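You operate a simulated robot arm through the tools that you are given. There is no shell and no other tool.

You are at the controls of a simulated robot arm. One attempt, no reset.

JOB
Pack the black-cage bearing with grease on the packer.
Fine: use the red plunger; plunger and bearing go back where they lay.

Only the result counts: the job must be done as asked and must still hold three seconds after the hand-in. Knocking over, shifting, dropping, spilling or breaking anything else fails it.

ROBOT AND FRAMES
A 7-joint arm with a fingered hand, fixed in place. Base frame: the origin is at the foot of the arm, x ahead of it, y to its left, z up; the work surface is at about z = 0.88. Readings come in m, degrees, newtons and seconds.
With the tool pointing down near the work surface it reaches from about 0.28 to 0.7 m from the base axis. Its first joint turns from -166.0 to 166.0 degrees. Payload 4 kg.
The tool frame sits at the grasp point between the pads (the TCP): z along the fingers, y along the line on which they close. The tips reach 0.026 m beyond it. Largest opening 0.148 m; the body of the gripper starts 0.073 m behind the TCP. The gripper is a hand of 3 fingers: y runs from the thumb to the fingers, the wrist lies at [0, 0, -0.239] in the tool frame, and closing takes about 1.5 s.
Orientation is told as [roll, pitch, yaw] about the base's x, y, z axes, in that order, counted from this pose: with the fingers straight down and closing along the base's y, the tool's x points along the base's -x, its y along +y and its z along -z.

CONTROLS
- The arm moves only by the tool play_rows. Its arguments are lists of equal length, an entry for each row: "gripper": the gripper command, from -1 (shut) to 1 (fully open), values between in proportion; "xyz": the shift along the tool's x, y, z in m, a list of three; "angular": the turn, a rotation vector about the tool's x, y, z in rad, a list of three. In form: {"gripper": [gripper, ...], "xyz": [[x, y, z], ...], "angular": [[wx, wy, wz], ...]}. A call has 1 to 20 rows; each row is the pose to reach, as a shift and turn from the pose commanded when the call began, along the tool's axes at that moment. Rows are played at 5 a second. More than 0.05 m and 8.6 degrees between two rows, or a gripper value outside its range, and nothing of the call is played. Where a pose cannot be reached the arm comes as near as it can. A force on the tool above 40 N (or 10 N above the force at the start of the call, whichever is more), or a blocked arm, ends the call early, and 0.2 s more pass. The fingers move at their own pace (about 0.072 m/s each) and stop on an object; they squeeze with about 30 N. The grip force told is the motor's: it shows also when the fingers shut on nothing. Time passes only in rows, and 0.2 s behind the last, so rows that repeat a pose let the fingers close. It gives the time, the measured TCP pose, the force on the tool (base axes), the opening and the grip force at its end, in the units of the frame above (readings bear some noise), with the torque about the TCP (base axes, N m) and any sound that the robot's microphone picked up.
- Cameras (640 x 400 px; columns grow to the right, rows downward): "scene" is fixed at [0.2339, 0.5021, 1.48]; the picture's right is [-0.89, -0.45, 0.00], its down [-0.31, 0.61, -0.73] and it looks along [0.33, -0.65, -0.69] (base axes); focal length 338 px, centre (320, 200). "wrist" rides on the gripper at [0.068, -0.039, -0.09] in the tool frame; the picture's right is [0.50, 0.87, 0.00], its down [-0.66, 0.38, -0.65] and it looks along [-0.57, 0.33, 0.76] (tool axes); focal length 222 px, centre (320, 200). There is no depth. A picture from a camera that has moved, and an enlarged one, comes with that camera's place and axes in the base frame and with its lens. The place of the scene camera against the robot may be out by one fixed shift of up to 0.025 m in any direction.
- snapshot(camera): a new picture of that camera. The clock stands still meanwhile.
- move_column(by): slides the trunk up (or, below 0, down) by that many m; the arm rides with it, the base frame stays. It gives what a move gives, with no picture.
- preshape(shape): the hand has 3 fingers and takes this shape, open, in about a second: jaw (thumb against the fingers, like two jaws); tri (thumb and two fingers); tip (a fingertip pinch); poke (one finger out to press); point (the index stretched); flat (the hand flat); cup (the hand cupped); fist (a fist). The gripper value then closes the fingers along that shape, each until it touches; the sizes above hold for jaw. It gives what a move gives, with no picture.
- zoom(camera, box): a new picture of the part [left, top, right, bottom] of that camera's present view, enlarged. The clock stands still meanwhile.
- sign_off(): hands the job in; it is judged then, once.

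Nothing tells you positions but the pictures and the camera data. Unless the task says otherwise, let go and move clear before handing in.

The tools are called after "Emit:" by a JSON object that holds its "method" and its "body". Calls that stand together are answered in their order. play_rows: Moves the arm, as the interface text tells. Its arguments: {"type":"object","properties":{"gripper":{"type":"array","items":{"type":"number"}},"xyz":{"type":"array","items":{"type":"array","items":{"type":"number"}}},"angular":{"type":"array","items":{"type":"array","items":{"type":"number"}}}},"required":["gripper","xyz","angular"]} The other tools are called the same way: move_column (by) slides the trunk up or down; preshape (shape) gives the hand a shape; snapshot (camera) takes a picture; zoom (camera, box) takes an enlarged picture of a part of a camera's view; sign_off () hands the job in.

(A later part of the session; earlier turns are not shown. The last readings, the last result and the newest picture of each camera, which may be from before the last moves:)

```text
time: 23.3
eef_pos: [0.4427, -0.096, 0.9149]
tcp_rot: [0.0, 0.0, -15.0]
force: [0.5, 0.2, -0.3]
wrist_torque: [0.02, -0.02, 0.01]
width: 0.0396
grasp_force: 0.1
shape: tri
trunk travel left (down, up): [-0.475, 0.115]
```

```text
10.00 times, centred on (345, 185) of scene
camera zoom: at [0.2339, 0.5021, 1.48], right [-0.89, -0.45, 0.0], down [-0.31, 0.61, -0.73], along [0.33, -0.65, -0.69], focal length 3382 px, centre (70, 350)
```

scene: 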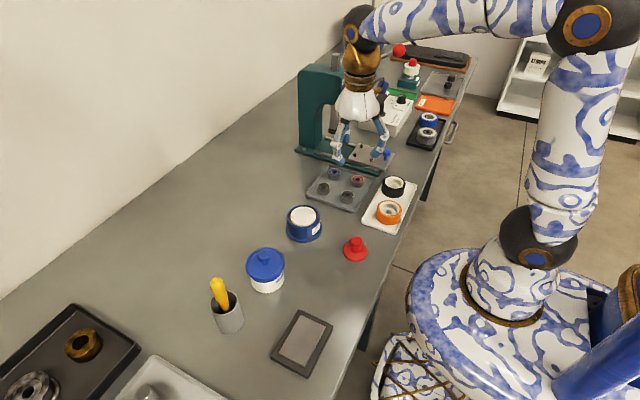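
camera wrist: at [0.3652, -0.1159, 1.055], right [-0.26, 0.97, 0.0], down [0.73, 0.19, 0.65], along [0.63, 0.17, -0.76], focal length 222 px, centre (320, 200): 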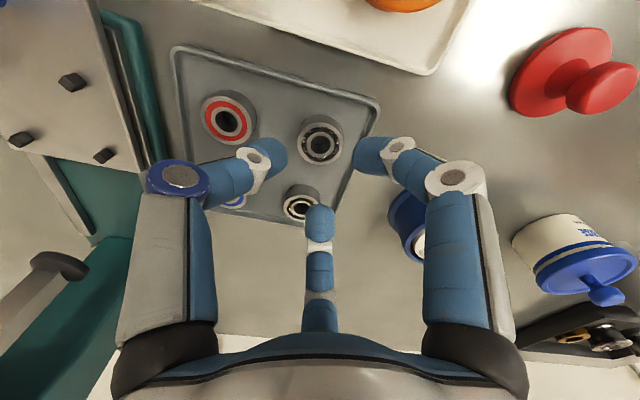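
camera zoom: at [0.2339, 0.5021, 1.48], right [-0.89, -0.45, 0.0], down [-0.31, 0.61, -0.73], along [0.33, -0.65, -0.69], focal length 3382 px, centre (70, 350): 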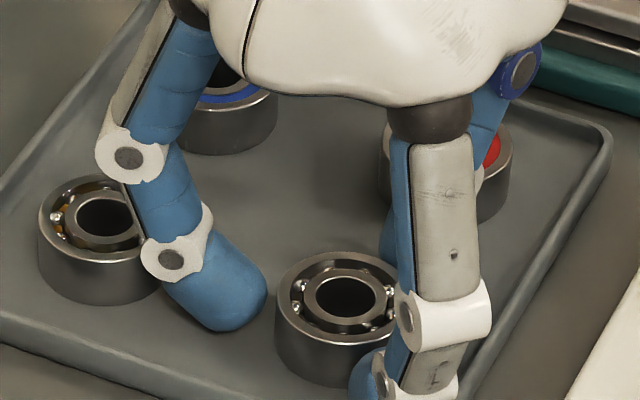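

Emit:
{"method": "play_rows", "body": {"gripper": [-0.6, -0.8, -1, -1, -1], "xyz": [[0, 0, 0], [0, 0, 0], [0, 0, 0], [0, 0, 0], [0, 0, 0]], "angular": [[0, 0, 0], [0, 0, 0], [0, 0, 0], [0, 0, 0], [0, 0, 0]]}}

Emit:
{"method": "zoom", "body": {"camera": "wrist", "box": [240, 110, 400, 270]}}

Emit:
{"method": "zoom", "body": {"camera": "scene", "box": [325, 165, 365, 205]}}

```text
time: 24.5
eef_pos: [0.4433, -0.0955, 0.9156]
tcp_rot: [0.0, 0.1, -15.0]
force: [-0.9, -0.5, -0.3]
wrist_torque: [-0.02, 0.0, 0.0]
width: 0.0285
grasp_force: 29.6
shape: tri
trunk travel left (down, up): [-0.475, 0.115]
```

```text
2.50 times, centred on (320, 190) of wrist
camera zoom: at [0.3653, -0.116, 1.0062], right [-0.26, 0.97, 0.0], down [0.73, 0.2, 0.65], along [0.63, 0.17, -0.76], focal length 555 px, centre (320, 225)
```

zoom: 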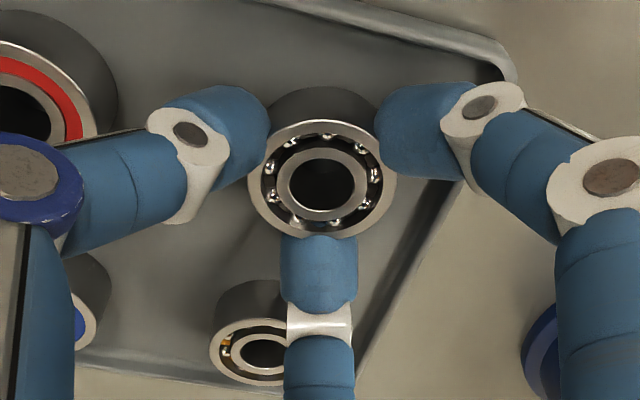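

```text
10.00 times, centred on (345, 185) of scene
camera zoom: at [0.2339, 0.5021, 1.48], right [-0.89, -0.45, 0.0], down [-0.31, 0.61, -0.73], along [0.33, -0.65, -0.69], focal length 3382 px, centre (70, 350)
```

zoom: 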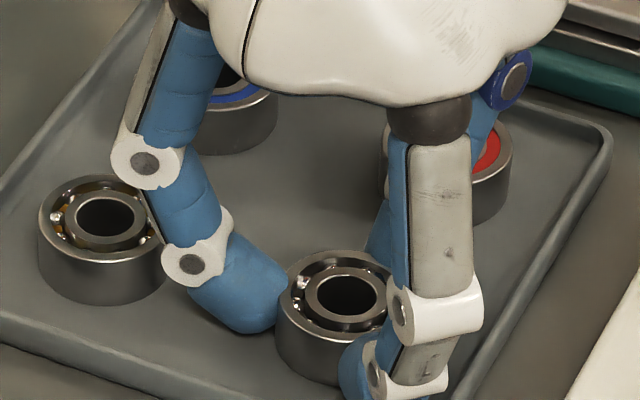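

The fingers hold the bearing at about 30 N. I'll lift straight up and check the hold.

Emit:
{"method": "play_rows", "body": {"gripper": [-1, -1, -1, -1, -1, -1], "xyz": [[0, 0, -0.003], [0, 0, -0.01], [0, 0, -0.025], [0, 0, -0.045], [0, 0, -0.07], [0, 0, -0.07]], "angular": [[0, 0, 0], [0, 0, 0], [0, 0, 0], [0, 0, 0], [0, 0, 0], [0, 0, 0]]}}

Emit:
{"method": "zoom", "body": {"camera": "wrist", "box": [240, 110, 400, 270]}}

Emit:
{"method": "zoom", "body": {"camera": "scene", "box": [280, 110, 400, 240]}}

```text
time: 25.9
eef_pos: [0.441, -0.0945, 0.9851]
tcp_rot: [-0.1, 0.0, -15.0]
force: [0.4, -0.1, -1.1]
wrist_torque: [0.0, 0.0, -0.03]
width: 0.0286
grasp_force: 30.3
shape: tri
trunk travel left (down, up): [-0.475, 0.115]
```

```text
2.50 times, centred on (320, 190) of wrist
camera zoom: at [0.3643, -0.1157, 1.0758], right [-0.26, 0.97, 0.0], down [0.73, 0.2, 0.65], along [0.63, 0.17, -0.76], focal length 555 px, centre (320, 225)
```

zoom: 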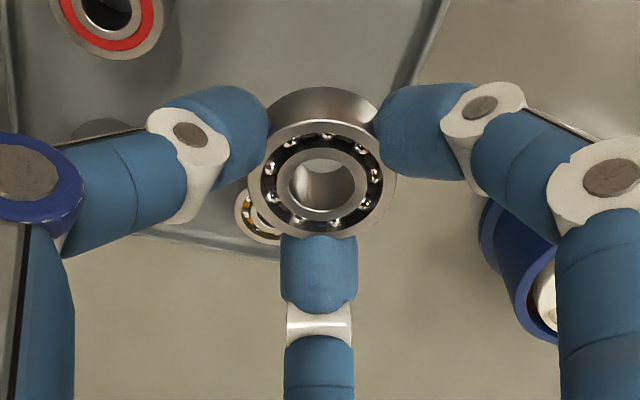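

```text
3.08 times, centred on (340, 175) of scene
camera zoom: at [0.2339, 0.5021, 1.48], right [-0.89, -0.45, 0.0], down [-0.31, 0.61, -0.73], along [0.33, -0.65, -0.69], focal length 1040 px, centre (258, 277)
```

zoom: 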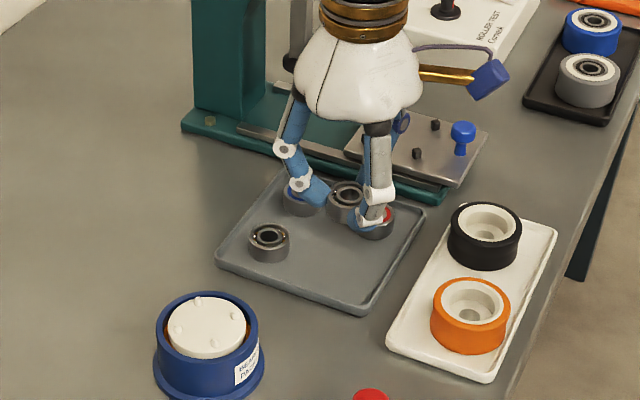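

The bearing is held level. I'll carry it high toward the packer, turning to yaw 0 so the fingers miss the four nubs, and stop beside it so the wrist camera can fix the plate's centre.

Emit:
{"method": "play_rows", "body": {"gripper": [-1, -1, -1, -1, -1, -1, -1, -1, -1], "xyz": [[-0.0022, 0.009, -0.012], [-0.0065, 0.026, -0.025], [-0.0135, 0.053, -0.025], [-0.021, 0.083, -0.025], [-0.0285, 0.113, -0.025], [-0.036, 0.143, -0.025], [-0.0415, 0.165, -0.025], [-0.0436, 0.1729, -0.025], [-0.0436, 0.1729, -0.025]], "angular": [[0, 0, -0.02], [0, 0, -0.05], [0, 0, -0.1], [0, 0, -0.14], [0, 0, -0.18], [0, 0, -0.22], [0, 0, -0.25], [0, 0, -0.2618], [0, 0, -0.2618]]}}

Emit:
{"method": "snapshot", "body": {"camera": "wrist"}}

Emit:
{"method": "zoom", "body": {"camera": "scene", "box": [260, 110, 400, 270]}}

```text
time: 27.9
eef_pos: [0.5288, 0.0603, 1.0098]
tcp_rot: [0.0, 0.0, 0.0]
force: [0.3, -0.3, -0.9]
wrist_torque: [0.0, 0.0, 0.02]
width: 0.0286
grasp_force: 30.3
shape: tri
trunk travel left (down, up): [-0.475, 0.115]
```

```text
taken
camera wrist: at [0.4602, 0.021, 1.1008], right [-0.5, 0.87, 0.0], down [0.66, 0.38, 0.65], along [0.57, 0.33, -0.76], focal length 222 px, centre (320, 200)
```

wrist: 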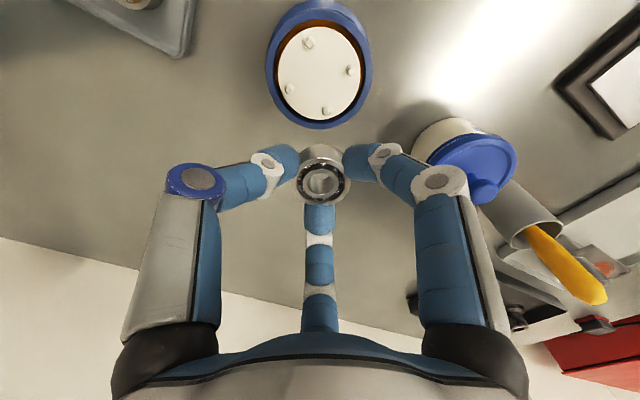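

```text
2.50 times, centred on (330, 190) of scene
camera zoom: at [0.2339, 0.5021, 1.48], right [-0.89, -0.45, 0.0], down [-0.31, 0.61, -0.73], along [0.33, -0.65, -0.69], focal length 845 px, centre (295, 225)
```

zoom: 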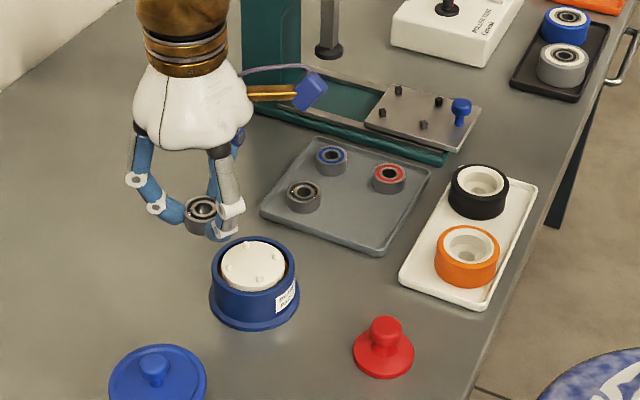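

Emit:
{"method": "zoom", "body": {"camera": "wrist", "box": [250, 0, 390, 140]}}

Emit:
{"method": "zoom", "body": {"camera": "wrist", "box": [270, 130, 370, 230]}}

Emit:
{"method": "zoom", "body": {"camera": "scene", "box": [270, 165, 340, 250]}}

```text
2.86 times, centred on (320, 70) of wrist
camera zoom: at [0.4602, 0.021, 1.1008], right [-0.5, 0.87, 0.0], down [0.66, 0.38, 0.65], along [0.57, 0.33, -0.76], focal length 635 px, centre (320, 571)
```

zoom: 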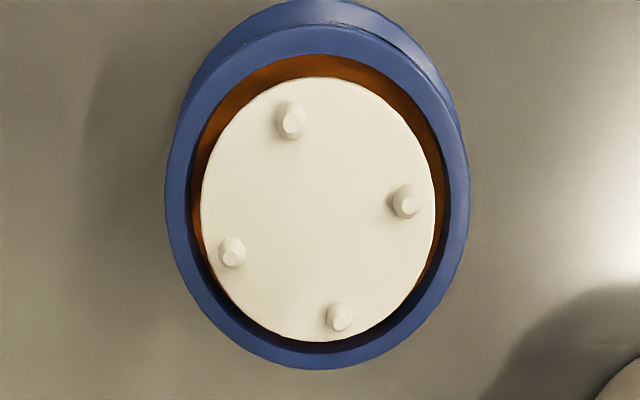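

```text
4.00 times, centred on (320, 180) of wrist
camera zoom: at [0.4602, 0.021, 1.1008], right [-0.5, 0.87, 0.0], down [0.66, 0.38, 0.65], along [0.57, 0.33, -0.76], focal length 888 px, centre (320, 280)
```

zoom: 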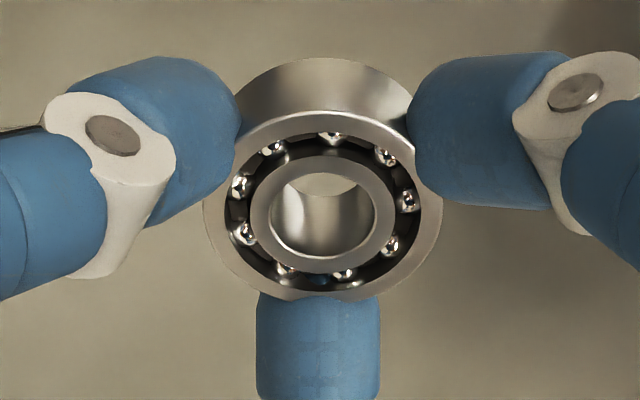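

```text
4.71 times, centred on (305, 208) of scene
camera zoom: at [0.2339, 0.5021, 1.48], right [-0.89, -0.45, 0.0], down [-0.31, 0.61, -0.73], along [0.33, -0.65, -0.69], focal length 1591 px, centre (391, 165)
```

zoom: 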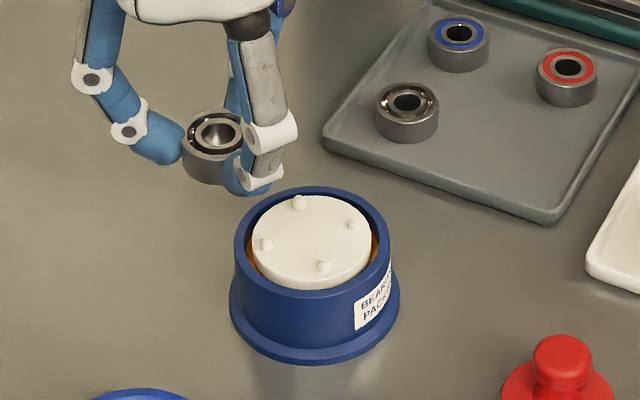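

The plate's centre comes out at about (0.4934, 0.0395), with nubs at ±45° and ±135° forming a nest just bigger than the bearing. I'll move over it and hover just above the nubs.

Emit:
{"method": "play_rows", "body": {"gripper": [-1, -1, -1, -1, -1, -1], "xyz": [[0.012, -0.007, 0], [0.024, -0.014, 0], [0.0348, -0.0205, 0.005], [0.0348, -0.0205, 0.025], [0.0348, -0.0205, 0.0435], [0.0348, -0.0205, 0.0435]], "angular": [[0, 0, 0], [0, 0, 0], [0, 0, 0], [0, 0, 0], [0, 0, 0], [0, 0, 0]]}}

Emit:
{"method": "zoom", "body": {"camera": "wrist", "box": [240, 100, 400, 230]}}

Emit:
{"method": "zoom", "body": {"camera": "scene", "box": [280, 180, 330, 240]}}

```text
time: 29.3
eef_pos: [0.4942, 0.0408, 0.9669]
tcp_rot: [0.0, -0.1, -0.1]
force: [-0.6, 0.1, -0.8]
wrist_torque: [0.03, 0.03, 0.0]
width: 0.0286
grasp_force: 29.8
shape: tri
trunk travel left (down, up): [-0.475, 0.115]
```

```text
3.08 times, centred on (320, 165) of wrist
camera zoom: at [0.4254, 0.001, 1.0579], right [-0.5, 0.87, 0.0], down [0.66, 0.38, 0.65], along [0.57, 0.33, -0.76], focal length 684 px, centre (320, 308)
```

zoom: 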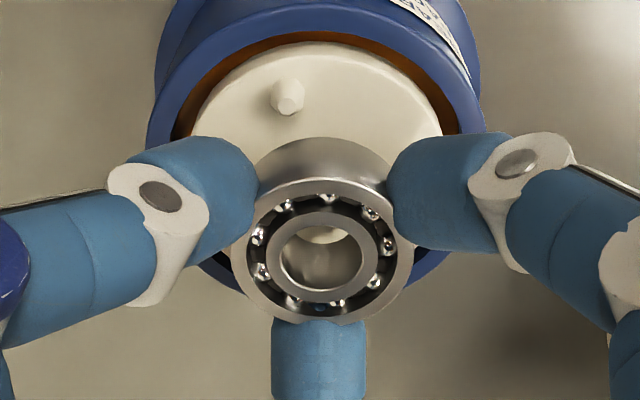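

```text
6.67 times, centred on (305, 210) of scene
camera zoom: at [0.2339, 0.5021, 1.48], right [-0.89, -0.45, 0.0], down [-0.31, 0.61, -0.73], along [0.33, -0.65, -0.69], focal length 2254 px, centre (420, 133)
```

zoom: 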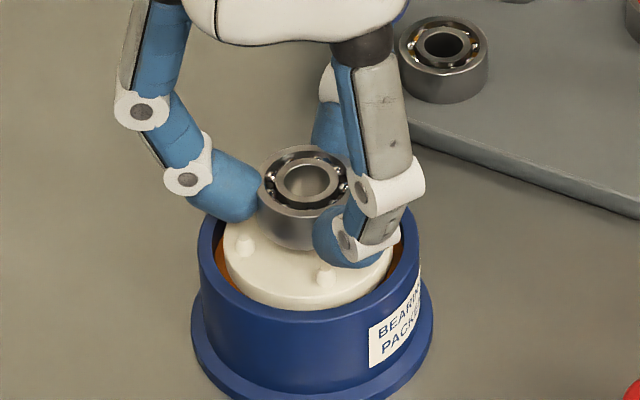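

The visible nub agrees with a centred position to within about 1 mm. I'll lower in small steps and watch for contact.

Emit:
{"method": "play_rows", "body": {"gripper": [-1, -1, -1, -1], "xyz": [[0, 0, 0.003], [0, 0, 0.006], [0, 0, 0.01], [0, 0, 0.01]], "angular": [[0, 0, 0], [0, 0, 0], [0, 0, 0], [0, 0, 0]]}}

Emit:
{"method": "play_rows", "body": {"gripper": [-1, -1, -1], "xyz": [[0, 0, 0.001], [0, 0, 0.002], [0, 0, 0.002]], "angular": [[0, 0, 0], [0, 0, 0], [0, 0, 0]]}}

Emit:
{"method": "zoom", "body": {"camera": "scene", "box": [280, 180, 330, 240]}}

Emit:
{"method": "zoom", "body": {"camera": "wrist", "box": [240, 100, 400, 230]}}

```text
time: 30.3
eef_pos: [0.4941, 0.0389, 0.9575]
tcp_rot: [0.0, 0.1, 0.0]
force: [0.4, -0.8, -0.3]
wrist_torque: [-0.02, 0.04, 0.0]
width: 0.0286
grasp_force: 29.9
shape: tri
trunk travel left (down, up): [-0.475, 0.115]
```

```text
time: 31.1
eef_pos: [0.4952, 0.0398, 0.9555]
tcp_rot: [0.0, 0.1, -0.1]
force: [0.0, -3.1, 0.9]
wrist_torque: [-0.05, 0.04, 0.02]
width: 0.0285
grasp_force: 29.5
shape: tri
trunk travel left (down, up): [-0.475, 0.115]
```

```text
6.67 times, centred on (305, 210) of scene
camera zoom: at [0.2339, 0.5021, 1.48], right [-0.89, -0.45, 0.0], down [-0.31, 0.61, -0.73], along [0.33, -0.65, -0.69], focal length 2254 px, centre (420, 133)
```

zoom: 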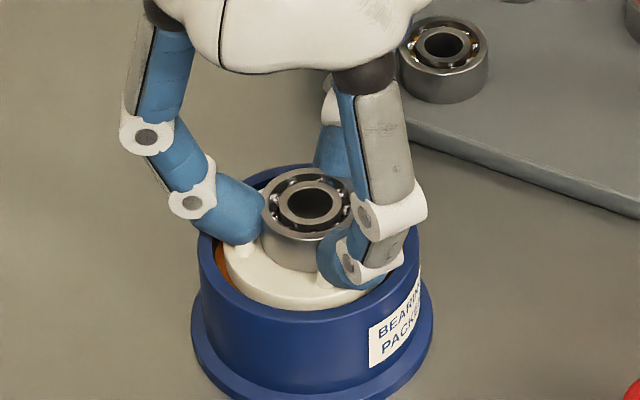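

```text
3.08 times, centred on (320, 165) of wrist
camera zoom: at [0.4253, 0.0003, 1.0463], right [-0.5, 0.87, 0.0], down [0.66, 0.38, 0.65], along [0.57, 0.33, -0.76], focal length 684 px, centre (320, 308)
```

zoom: 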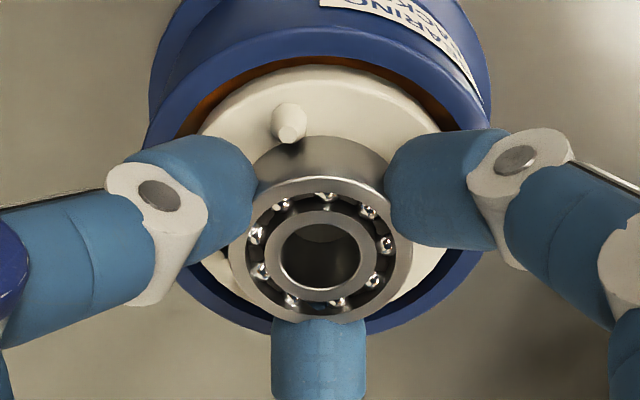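

There's a slight sideways force of -3 N in y, probably fingertips brushing two nubs. I'll look closer before going on.

Emit:
{"method": "zoom", "body": {"camera": "wrist", "box": [280, 90, 360, 150]}}

Emit:
{"method": "zoom", "body": {"camera": "scene", "box": [290, 190, 325, 220]}}

```text
6.67 times, centred on (320, 120) of wrist
camera zoom: at [0.4253, 0.0003, 1.0463], right [-0.5, 0.87, 0.0], down [0.66, 0.38, 0.65], along [0.57, 0.33, -0.76], focal length 1481 px, centre (320, 733)
```

zoom: 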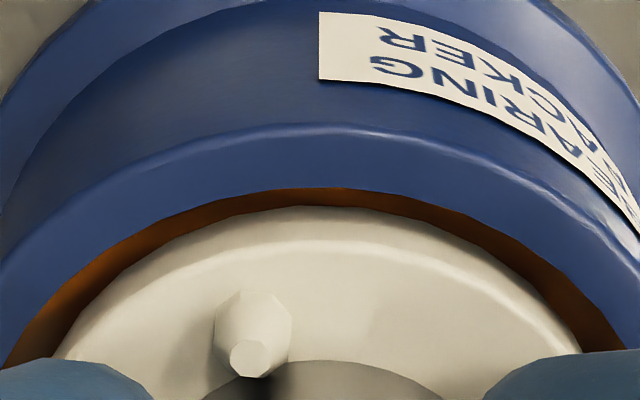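

```text
13.33 times, centred on (308, 205) of scene
camera zoom: at [0.2339, 0.5021, 1.48], right [-0.89, -0.45, 0.0], down [-0.31, 0.61, -0.73], along [0.33, -0.65, -0.69], focal length 4509 px, centre (487, 133)
```

zoom: 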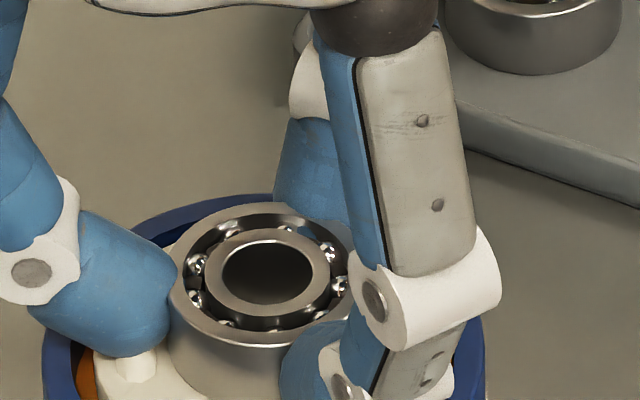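

Working it through again, the nub tops are at about z 0.931 and the hand is centred to within 0.5 mm, so the bearing should be about seated. I'll go down another 1 mm to confirm.

Emit:
{"method": "play_rows", "body": {"gripper": [-1, -1], "xyz": [[0, 0, 0.001], [0, 0, 0.001]], "angular": [[0, 0, 0], [0, 0, 0]]}}

Emit:
{"method": "play_rows", "body": {"gripper": [-1, -1], "xyz": [[0, 0, 0.001], [0, 0, 0.001]], "angular": [[0, 0, 0], [0, 0, 0]]}}

Emit:
{"method": "zoom", "body": {"camera": "scene", "box": [290, 190, 325, 220]}}

```text
time: 31.7
eef_pos: [0.4938, 0.039, 0.954]
tcp_rot: [0.1, -0.1, 0.0]
force: [0.9, -3.1, 2.2]
wrist_torque: [-0.05, 0.02, 0.04]
width: 0.0284
grasp_force: 29.8
shape: tri
trunk travel left (down, up): [-0.475, 0.115]
```

```text
time: 32.3
eef_pos: [0.4932, 0.0398, 0.9538]
tcp_rot: [0.0, 0.1, 0.0]
force: [0.0, -2.3, 3.7]
wrist_torque: [-0.14, 0.01, 0.05]
width: 0.0286
grasp_force: 30.0
shape: tri
trunk travel left (down, up): [-0.475, 0.115]
```

```text
13.33 times, centred on (308, 205) of scene
camera zoom: at [0.2339, 0.5021, 1.48], right [-0.89, -0.45, 0.0], down [-0.31, 0.61, -0.73], along [0.33, -0.65, -0.69], focal length 4509 px, centre (487, 133)
```

zoom: 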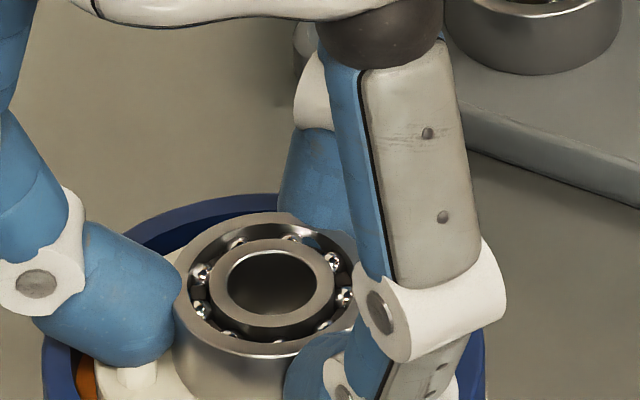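

Fz is rising slowly, so the bearing is at or within about 1 mm of the plate and the fingertips are brushing two nubs. I'll open a little to release it.

Emit:
{"method": "play_rows", "body": {"gripper": [-0.6, -0.5, -0.42, -0.42, -0.42], "xyz": [[0, 0, 0], [0, 0, 0], [0, 0, 0], [0, 0, 0], [0, 0, 0]], "angular": [[0, 0, 0], [0, 0, 0], [0, 0, 0], [0, 0, 0], [0, 0, 0]]}}

Emit:
{"method": "zoom", "body": {"camera": "scene", "box": [285, 185, 330, 235]}}

Emit:
{"method": "zoom", "body": {"camera": "wrist", "box": [240, 100, 400, 230]}}

```text
time: 33.5
eef_pos: [0.4929, 0.0395, 0.9524]
tcp_rot: [0.0, 0.0, -0.1]
force: [0.1, 0.5, 2.1]
wrist_torque: [0.04, -0.04, -0.01]
width: 0.0427
grasp_force: 0.0
shape: tri
trunk travel left (down, up): [-0.475, 0.115]
```

```text
8.00 times, centred on (308, 210) of scene
camera zoom: at [0.2339, 0.5021, 1.48], right [-0.89, -0.45, 0.0], down [-0.31, 0.61, -0.73], along [0.33, -0.65, -0.69], focal length 2705 px, centre (420, 120)
```

zoom: 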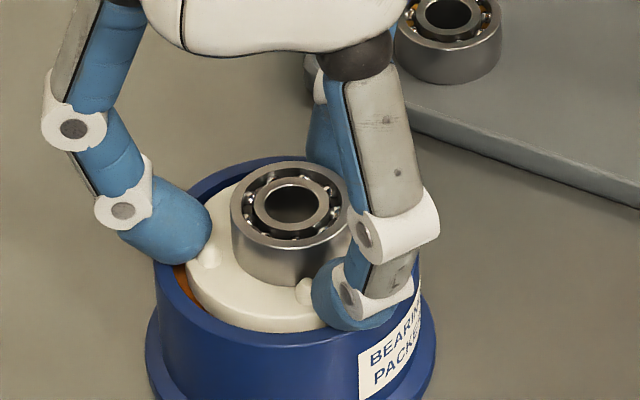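

```text
3.08 times, centred on (320, 165) of wrist
camera zoom: at [0.4247, 0.0007, 1.0442], right [-0.5, 0.87, 0.0], down [0.66, 0.38, 0.65], along [0.57, 0.33, -0.76], focal length 684 px, centre (320, 308)
```

zoom: 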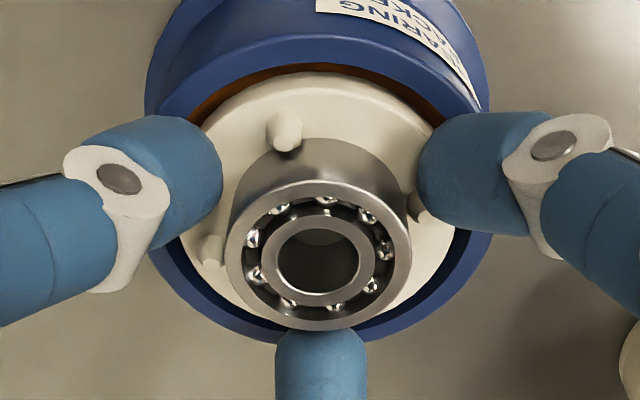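

The bearing sits level between the nubs. I'll rise straight up and verify.

Emit:
{"method": "play_rows", "body": {"gripper": [-0.42, -0.42, -0.42, -0.35, -0.2, -0.2], "xyz": [[0, 0, -0.003], [0, 0, -0.01], [0, 0, -0.025], [0, 0, -0.05], [0, 0, -0.085], [0, 0, -0.085]], "angular": [[0, 0, 0], [0, 0, 0], [0, 0, 0], [0, 0, 0], [0, 0, 0], [0, 0, 0]]}}

Emit:
{"method": "zoom", "body": {"camera": "scene", "box": [280, 190, 330, 250]}}

Emit:
{"method": "zoom", "body": {"camera": "wrist", "box": [240, 60, 400, 190]}}

Emit:
{"method": "snapshot", "body": {"camera": "wrist"}}

```text
time: 34.9
eef_pos: [0.495, 0.0396, 1.0388]
tcp_rot: [0.0, 0.1, 0.0]
force: [0.8, 0.0, 0.5]
wrist_torque: [-0.02, -0.01, 0.02]
width: 0.0588
grasp_force: 0.0
shape: tri
trunk travel left (down, up): [-0.475, 0.115]
```

```text
6.67 times, centred on (305, 220) of scene
camera zoom: at [0.2339, 0.5021, 1.48], right [-0.89, -0.45, 0.0], down [-0.31, 0.61, -0.73], along [0.33, -0.65, -0.69], focal length 2254 px, centre (420, 67)
```

zoom: 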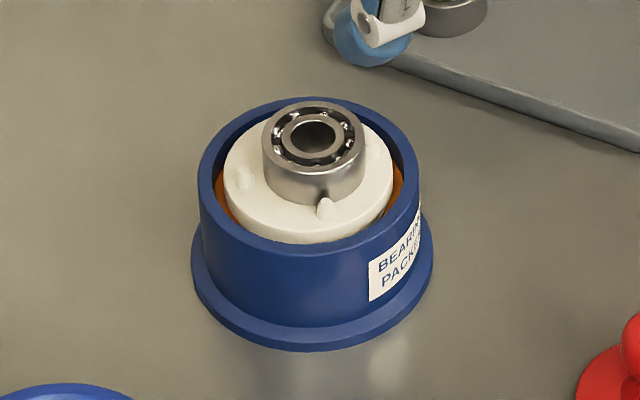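

```text
3.08 times, centred on (320, 125) of wrist
camera zoom: at [0.4258, -0.0002, 1.129], right [-0.5, 0.87, 0.0], down [0.66, 0.38, 0.65], along [0.57, 0.33, -0.76], focal length 684 px, centre (320, 431)
```

zoom: 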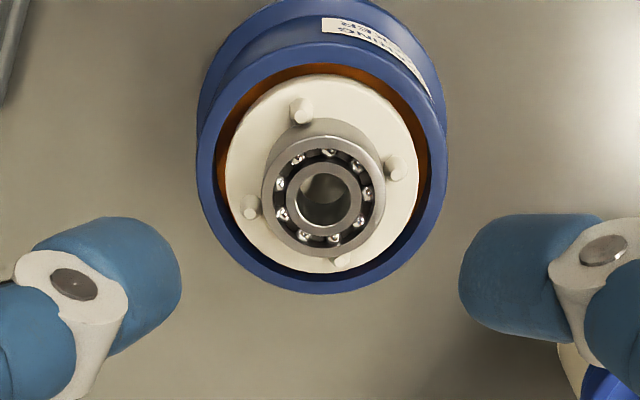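

```text
taken
camera wrist: at [0.4258, -0.0002, 1.129], right [-0.5, 0.87, 0.0], down [0.66, 0.38, 0.65], along [0.57, 0.33, -0.76], focal length 222 px, centre (320, 200)
```

wrist: 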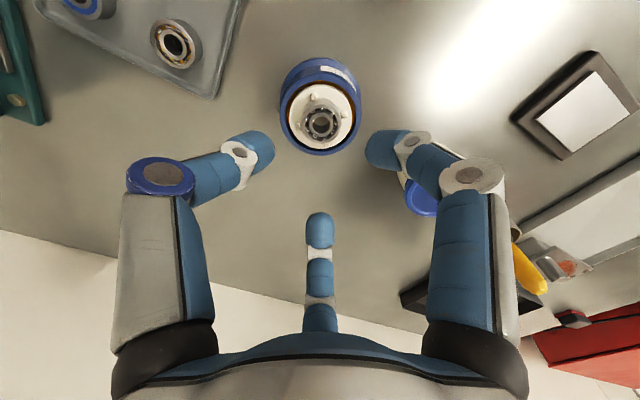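

The bearing is centred in its nest. Next is the red plunger near (0.356, 0.05), so I'll move above it at height and measure it.

Emit:
{"method": "play_rows", "body": {"gripper": [-0.2, -0.2, -0.2, -0.2, -0.2, -0.2], "xyz": [[0.03, 0.002, 0], [0.06, 0.004, 0], [0.09, 0.006, 0], [0.12, 0.008, 0], [0.138, 0.009, 0], [0.138, 0.009, 0]], "angular": [[0, 0, 0], [0, 0, 0], [0, 0, 0], [0, 0, 0], [0, 0, 0], [0, 0, 0]]}}

Emit:
{"method": "snapshot", "body": {"camera": "wrist"}}

Emit:
{"method": "zoom", "body": {"camera": "wrist", "box": [240, 40, 400, 180]}}

Emit:
{"method": "zoom", "body": {"camera": "scene", "box": [320, 200, 390, 280]}}

```text
time: 36.3
eef_pos: [0.3565, 0.0495, 1.038]
tcp_rot: [0.0, 0.0, 0.1]
force: [0.5, -0.6, -0.4]
wrist_torque: [0.01, -0.02, 0.03]
width: 0.0591
grasp_force: 0.0
shape: tri
trunk travel left (down, up): [-0.475, 0.115]
```

```text
taken
camera wrist: at [0.2874, 0.0099, 1.128], right [-0.5, 0.87, 0.0], down [0.66, 0.38, 0.65], along [0.57, 0.33, -0.76], focal length 222 px, centre (320, 200)
```

wrist: 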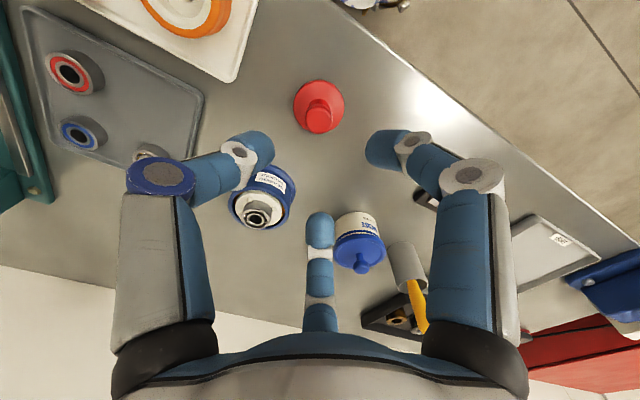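

```text
2.86 times, centred on (320, 110) of wrist
camera zoom: at [0.2874, 0.0099, 1.128], right [-0.5, 0.87, 0.0], down [0.66, 0.38, 0.65], along [0.57, 0.33, -0.76], focal length 635 px, centre (320, 457)
```

zoom: 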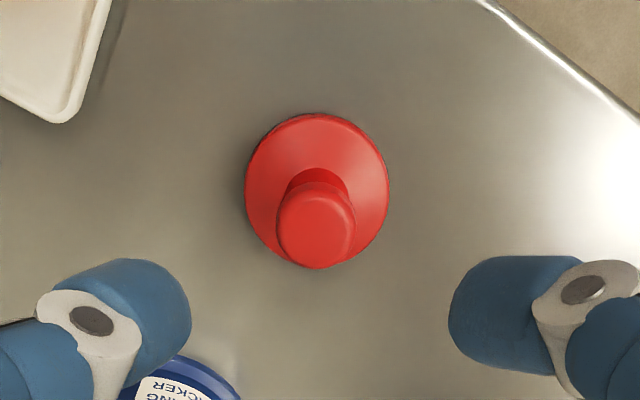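

```text
5.00 times, centred on (355, 240) of scene
camera zoom: at [0.2339, 0.5021, 1.48], right [-0.89, -0.45, 0.0], down [-0.31, 0.61, -0.73], along [0.33, -0.65, -0.69], focal length 1691 px, centre (145, 0)
```

zoom: 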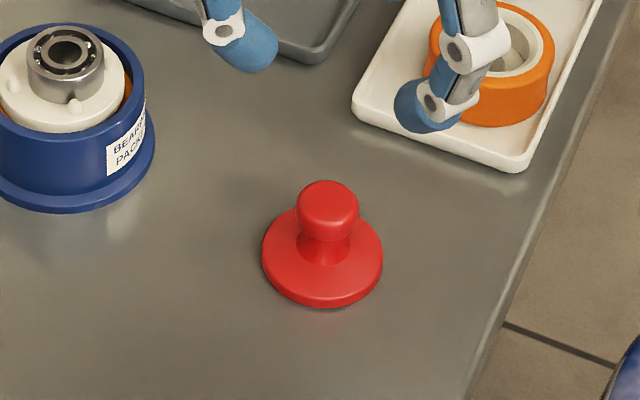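

The plunger is almost under the hand axis. Its disc is about 53 mm across and the knob about 26 mm wide, spanning roughly z 0.905 to 0.921. I'll adjust by about 1 mm, lower to a hover and check.

Emit:
{"method": "play_rows", "body": {"gripper": [-0.25, -0.25, -0.25, -0.25, -0.25], "xyz": [[-0.0013, -0.0003, 0.02], [-0.0013, -0.0003, 0.045], [-0.0013, -0.0003, 0.07], [-0.0013, -0.0003, 0.083], [-0.0013, -0.0003, 0.083]], "angular": [[0, 0, 0], [0, 0, 0], [0, 0, 0], [0, 0, 0], [0, 0, 0]]}}

Emit:
{"method": "zoom", "body": {"camera": "wrist", "box": [240, 90, 400, 220]}}

Emit:
{"method": "zoom", "body": {"camera": "scene", "box": [320, 200, 390, 280]}}

```text
time: 37.5
eef_pos: [0.3579, 0.0478, 0.9546]
tcp_rot: [0.0, 0.1, 0.0]
force: [-0.7, 0.8, -0.3]
wrist_torque: [0.0, -0.03, -0.02]
width: 0.0562
grasp_force: 0.1
shape: tri
trunk travel left (down, up): [-0.475, 0.115]
```

```text
3.08 times, centred on (320, 155) of wrist
camera zoom: at [0.2887, 0.0088, 1.0462], right [-0.5, 0.87, 0.0], down [0.66, 0.38, 0.65], along [0.57, 0.33, -0.76], focal length 684 px, centre (320, 338)
```

zoom: 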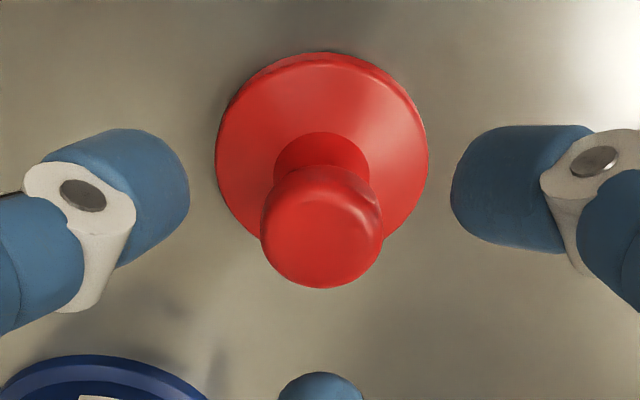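

```text
5.00 times, centred on (355, 240) of scene
camera zoom: at [0.2339, 0.5021, 1.48], right [-0.89, -0.45, 0.0], down [-0.31, 0.61, -0.73], along [0.33, -0.65, -0.69], focal length 1691 px, centre (145, 0)
```

zoom: 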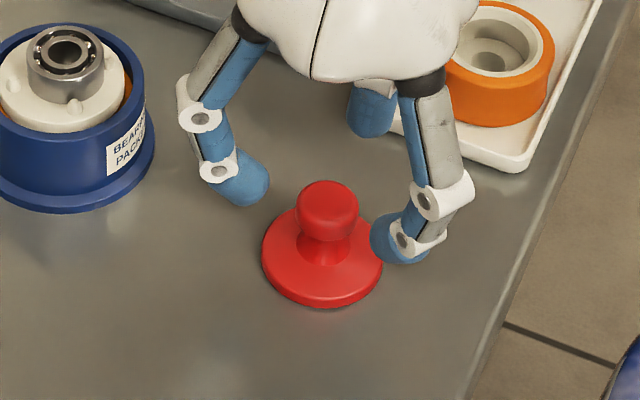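

Centred. I'll go down to grip the knob at mid-height.

Emit:
{"method": "play_rows", "body": {"gripper": [-0.25, -0.25, -0.25, -0.25], "xyz": [[0, 0, 0.012], [0, 0, 0.02], [0, 0, 0.026], [0, 0, 0.026]], "angular": [[0, 0, 0], [0, 0, 0], [0, 0, 0], [0, 0, 0]]}}

Emit:
{"method": "zoom", "body": {"camera": "scene", "box": [325, 210, 385, 270]}}

Emit:
{"method": "zoom", "body": {"camera": "wrist", "box": [240, 100, 400, 240]}}

```text
time: 38.5
eef_pos: [0.3576, 0.0487, 0.9293]
tcp_rot: [0.1, 0.0, 0.0]
force: [-1.1, 0.4, 0.3]
wrist_torque: [-0.02, 0.0, -0.02]
width: 0.0559
grasp_force: 0.1
shape: tri
trunk travel left (down, up): [-0.475, 0.115]
```

```text
6.67 times, centred on (355, 240) of scene
camera zoom: at [0.2339, 0.5021, 1.48], right [-0.89, -0.45, 0.0], down [-0.31, 0.61, -0.73], along [0.33, -0.65, -0.69], focal length 2254 px, centre (87, -67)
```

zoom: 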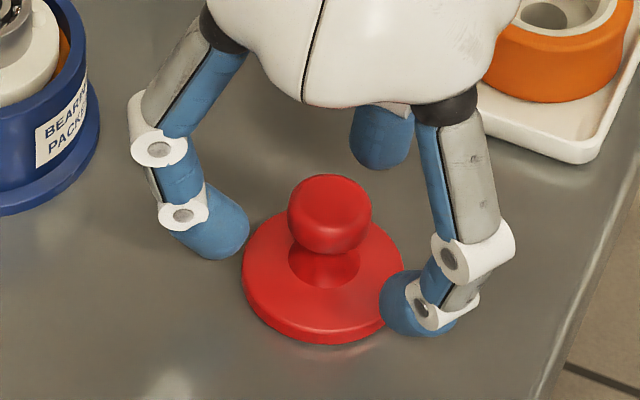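

```text
2.86 times, centred on (320, 170) of wrist
camera zoom: at [0.2884, 0.0089, 1.0205], right [-0.5, 0.87, 0.0], down [0.66, 0.38, 0.65], along [0.57, 0.33, -0.76], focal length 635 px, centre (320, 286)
```

zoom: 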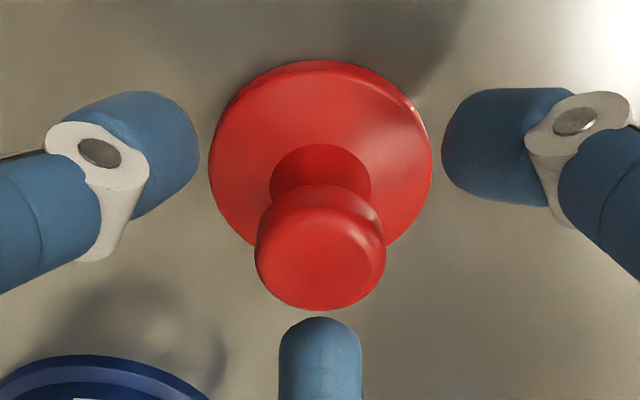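

Emit:
{"method": "play_rows", "body": {"gripper": [-0.5, -0.7, -0.9, -1, -1, -1], "xyz": [[0, 0, 0], [0, 0, 0], [0, 0, 0], [0, 0, 0], [0, 0, 0], [0, 0, 0]], "angular": [[0, 0, 0], [0, 0, 0], [0, 0, 0], [0, 0, 0], [0, 0, 0], [0, 0, 0]]}}

Emit:
{"method": "zoom", "body": {"camera": "scene", "box": [325, 210, 385, 270]}}

Emit:
{"method": "zoom", "body": {"camera": "wrist", "box": [240, 100, 400, 240]}}

```text
time: 39.9
eef_pos: [0.357, 0.048, 0.9297]
tcp_rot: [0.0, 0.0, 0.0]
force: [-0.2, -0.1, 0.2]
wrist_torque: [0.0, -0.01, -0.01]
width: 0.0206
grasp_force: 29.6
shape: tri
trunk travel left (down, up): [-0.475, 0.115]
```

```text
6.67 times, centred on (355, 240) of scene
camera zoom: at [0.2339, 0.5021, 1.48], right [-0.89, -0.45, 0.0], down [-0.31, 0.61, -0.73], along [0.33, -0.65, -0.69], focal length 2254 px, centre (87, -67)
```

zoom: 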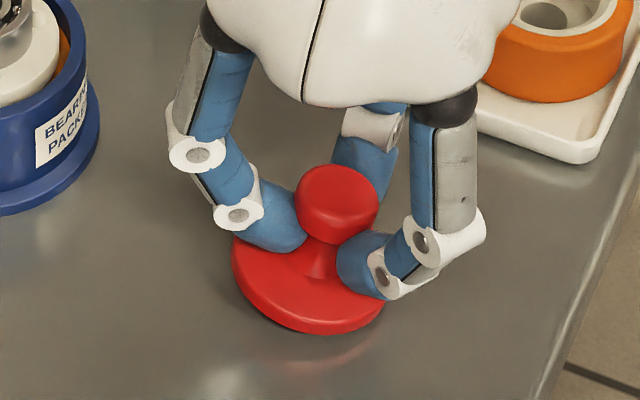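

```text
2.86 times, centred on (320, 170) of wrist
camera zoom: at [0.2885, 0.0089, 1.0206], right [-0.5, 0.87, 0.0], down [0.66, 0.38, 0.65], along [0.57, 0.33, -0.76], focal length 635 px, centre (320, 286)
```

zoom: 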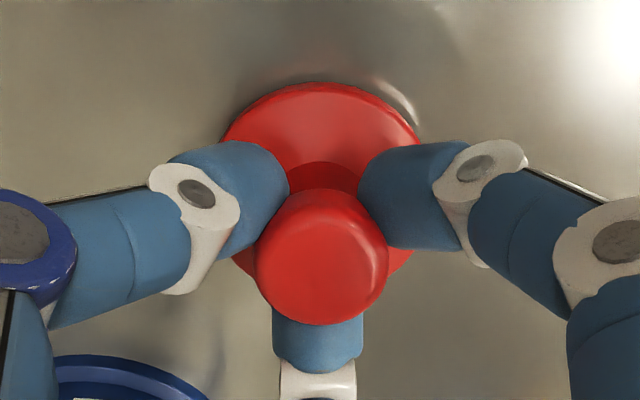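

The fingers closed under the knob's widest part and wedged the plunger up with a slight tilt. I'll open gently to let it settle, then grip higher.

Emit:
{"method": "play_rows", "body": {"gripper": [-0.7, -0.65, -0.6, -0.5, -0.4, -0.25, -0.25], "xyz": [[0, 0, 0], [0, 0, 0], [0, 0, 0], [0, 0, 0], [0, 0, 0], [0, 0, 0], [0, 0, 0]], "angular": [[0, 0, 0], [0, 0, 0], [0, 0, 0], [0, 0, 0], [0, 0, 0], [0, 0, 0], [0, 0, 0]]}}

Emit:
{"method": "zoom", "body": {"camera": "scene", "box": [325, 210, 385, 270]}}

Emit:
{"method": "zoom", "body": {"camera": "wrist", "box": [240, 100, 400, 240]}}

```text
time: 41.5
eef_pos: [0.3576, 0.0492, 0.9299]
tcp_rot: [0.0, 0.1, -0.1]
force: [-0.9, -0.7, -0.2]
wrist_torque: [0.0, -0.02, -0.01]
width: 0.055
grasp_force: 0.0
shape: tri
trunk travel left (down, up): [-0.475, 0.115]
```

```text
6.67 times, centred on (355, 240) of scene
camera zoom: at [0.2339, 0.5021, 1.48], right [-0.89, -0.45, 0.0], down [-0.31, 0.61, -0.73], along [0.33, -0.65, -0.69], focal length 2254 px, centre (87, -67)
```

zoom: 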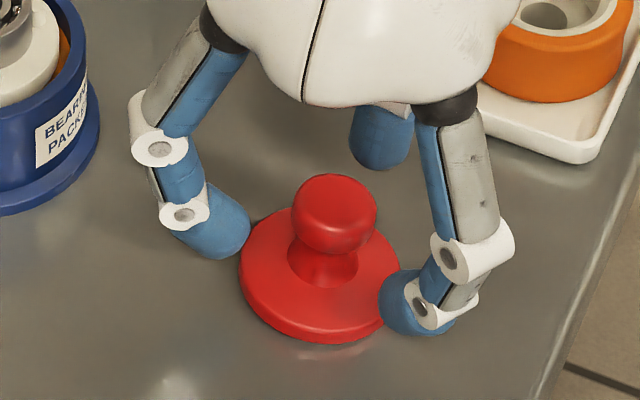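

```text
2.86 times, centred on (320, 170) of wrist
camera zoom: at [0.2884, 0.0089, 1.0206], right [-0.5, 0.87, 0.0], down [0.66, 0.38, 0.65], along [0.57, 0.33, -0.76], focal length 635 px, centre (320, 286)
```

zoom: 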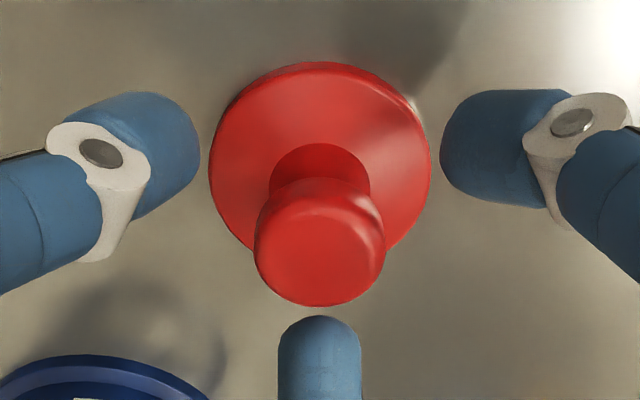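

The plunger seems to lean slightly, so it may still be settling. I'll raise the hand 8 mm, wait a moment and look again.

Emit:
{"method": "play_rows", "body": {"gripper": [-0.25, -0.25, -0.25, -0.25, -0.25], "xyz": [[0, 0, -0.003], [0, 0, -0.006], [0, 0, -0.008], [0, 0, -0.008], [0, 0, -0.008]], "angular": [[0, 0, 0], [0, 0, 0], [0, 0, 0], [0, 0, 0], [0, 0, 0]]}}

Emit:
{"method": "zoom", "body": {"camera": "scene", "box": [325, 210, 385, 270]}}

Emit:
{"method": "zoom", "body": {"camera": "wrist", "box": [240, 100, 400, 240]}}

```text
time: 42.7
eef_pos: [0.3575, 0.0479, 0.9368]
tcp_rot: [-0.1, 0.0, 0.1]
force: [-0.1, -0.4, 0.6]
wrist_torque: [0.02, 0.0, -0.02]
width: 0.0551
grasp_force: 0.1
shape: tri
trunk travel left (down, up): [-0.475, 0.115]
```

```text
6.67 times, centred on (355, 240) of scene
camera zoom: at [0.2339, 0.5021, 1.48], right [-0.89, -0.45, 0.0], down [-0.31, 0.61, -0.73], along [0.33, -0.65, -0.69], focal length 2254 px, centre (87, -67)
```

zoom: 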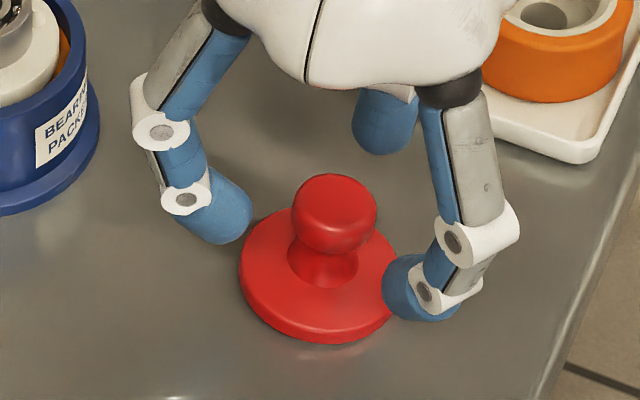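

```text
2.86 times, centred on (320, 170) of wrist
camera zoom: at [0.288, 0.009, 1.0285], right [-0.5, 0.87, 0.0], down [0.66, 0.38, 0.65], along [0.57, 0.33, -0.76], focal length 635 px, centre (320, 286)
```

zoom: 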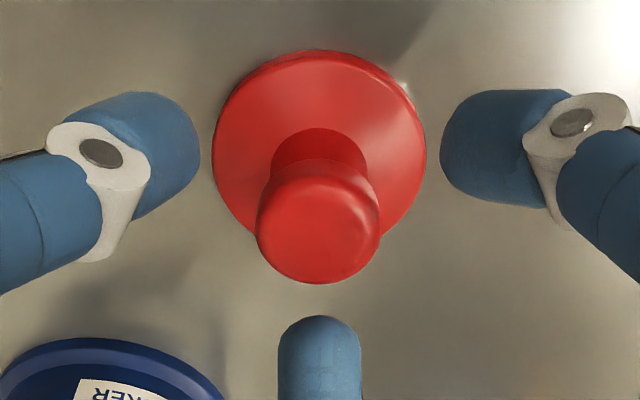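

Emit:
{"method": "zoom", "body": {"camera": "scene", "box": [335, 225, 375, 265]}}

Emit:
{"method": "zoom", "body": {"camera": "wrist", "box": [285, 110, 355, 180]}}

```text
10.00 times, centred on (355, 245) of scene
camera zoom: at [0.2339, 0.5021, 1.48], right [-0.89, -0.45, 0.0], down [-0.31, 0.61, -0.73], along [0.33, -0.65, -0.69], focal length 3382 px, centre (-30, -250)
```

zoom: 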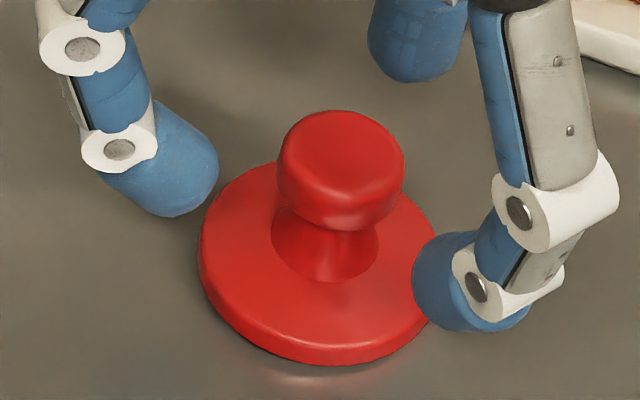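

```text
5.71 times, centred on (320, 145) of wrist
camera zoom: at [0.288, 0.009, 1.0285], right [-0.5, 0.87, 0.0], down [0.66, 0.38, 0.65], along [0.57, 0.33, -0.76], focal length 1269 px, centre (320, 514)
```

zoom: 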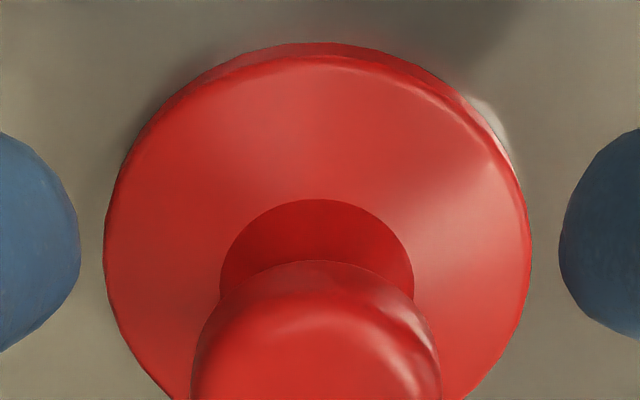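

The plunger has a boss underneath and is now resting tilted on its edge. The knob's centre is actually near z 0.9185, so I'll regrip at that height, which should also pull it upright.

Emit:
{"method": "play_rows", "body": {"gripper": [-0.3, -0.4, -0.5, -0.55, -0.6, -0.65, -0.7, -0.75, -0.8, -0.9, -1, -1], "xyz": [[0, 0, 0.001], [0, 0, 0.0015], [0, 0, 0.0015], [0, 0, 0.0015], [0, 0, 0.0015], [0, 0, 0.0015], [0, 0, 0.0015], [0, 0, 0.0015], [0, 0, 0.0015], [0, 0, 0.0015], [0, 0, 0.0015], [0, 0, 0.0015]], "angular": [[0, 0, 0], [0, 0, 0], [0, 0, 0], [0, 0, 0], [0, 0, 0], [0, 0, 0], [0, 0, 0], [0, 0, 0], [0, 0, 0], [0, 0, 0], [0, 0, 0], [0, 0, 0]]}}

Emit:
{"method": "zoom", "body": {"camera": "scene", "box": [325, 210, 385, 270]}}

Emit:
{"method": "zoom", "body": {"camera": "wrist", "box": [240, 100, 400, 240]}}

```text
time: 45.3
eef_pos: [0.358, 0.0489, 0.9347]
tcp_rot: [0.0, 0.1, -0.1]
force: [-0.2, 0.1, -1.1]
wrist_torque: [0.0, 0.0, -0.03]
width: 0.0205
grasp_force: 29.8
shape: tri
trunk travel left (down, up): [-0.475, 0.115]
```

```text
6.67 times, centred on (355, 240) of scene
camera zoom: at [0.2339, 0.5021, 1.48], right [-0.89, -0.45, 0.0], down [-0.31, 0.61, -0.73], along [0.33, -0.65, -0.69], focal length 2254 px, centre (87, -67)
```

zoom: 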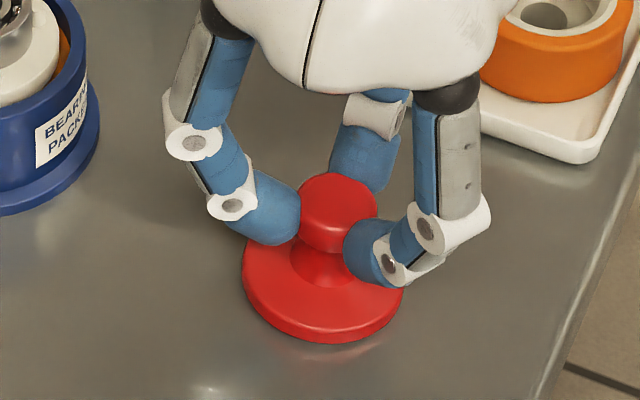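

```text
2.86 times, centred on (320, 170) of wrist
camera zoom: at [0.2884, 0.0089, 1.0263], right [-0.5, 0.87, 0.0], down [0.66, 0.38, 0.65], along [0.57, 0.33, -0.76], focal length 635 px, centre (320, 286)
```

zoom: 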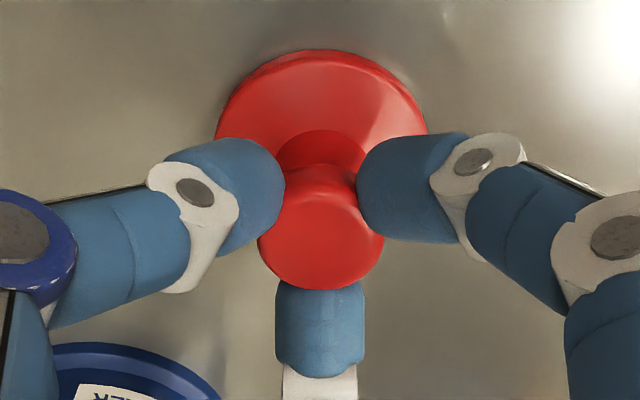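

It's gripped now. I'll lift it a few centimetres and look at its underside profile and tilt.

Emit:
{"method": "play_rows", "body": {"gripper": [-1, -1, -1, -1, -1, -1], "xyz": [[0, 0, -0.003], [0, 0, -0.01], [0, 0, -0.025], [0, 0, -0.05], [0, 0, -0.08], [0, 0, -0.08]], "angular": [[0, 0, 0], [0, 0, 0], [0, 0, 0], [0, 0, 0], [0, 0, 0], [0, 0, 0]]}}

Emit:
{"method": "zoom", "body": {"camera": "scene", "box": [330, 170, 400, 240]}}

Emit:
{"method": "zoom", "body": {"camera": "wrist", "box": [240, 80, 400, 240]}}

Emit:
{"method": "snapshot", "body": {"camera": "scene"}}

```text
time: 46.7
eef_pos: [0.3584, 0.0483, 1.0181]
tcp_rot: [0.0, 0.0, 0.0]
force: [-0.4, -0.1, -0.5]
wrist_torque: [0.03, -0.03, 0.02]
width: 0.0204
grasp_force: 29.9
shape: tri
trunk travel left (down, up): [-0.475, 0.115]
```

```text
5.71 times, centred on (365, 205) of scene
camera zoom: at [0.2339, 0.5021, 1.48], right [-0.89, -0.45, 0.0], down [-0.31, 0.61, -0.73], along [0.33, -0.65, -0.69], focal length 1932 px, centre (63, 171)
```

zoom: 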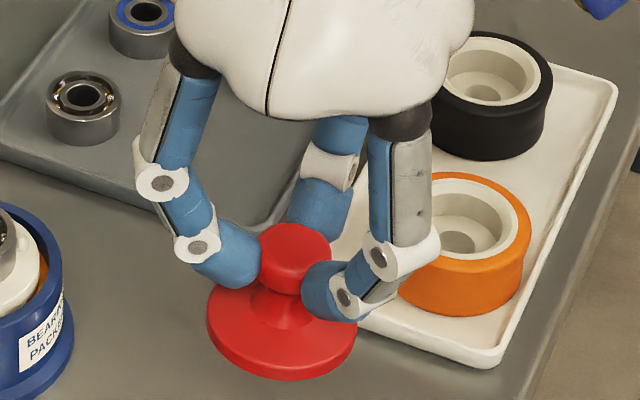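

```text
2.50 times, centred on (320, 160) of wrist
camera zoom: at [0.2888, 0.0087, 1.1085], right [-0.5, 0.87, 0.0], down [0.66, 0.38, 0.65], along [0.57, 0.33, -0.76], focal length 555 px, centre (320, 300)
```

zoom: 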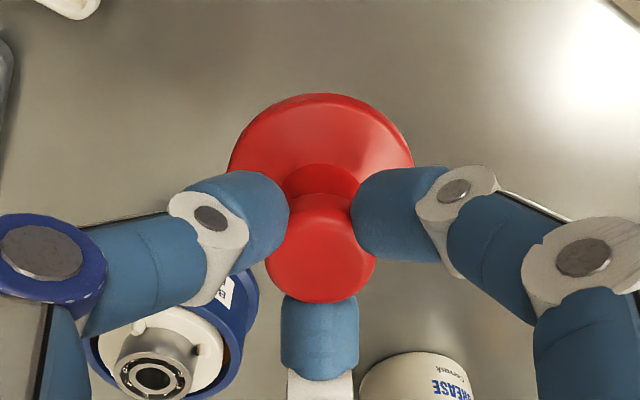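

```text
taken
```

scene: 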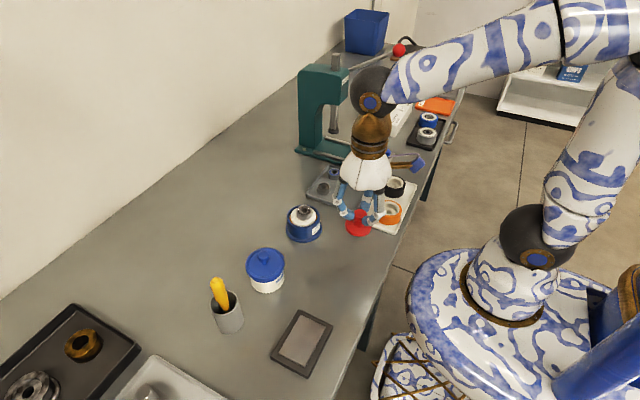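

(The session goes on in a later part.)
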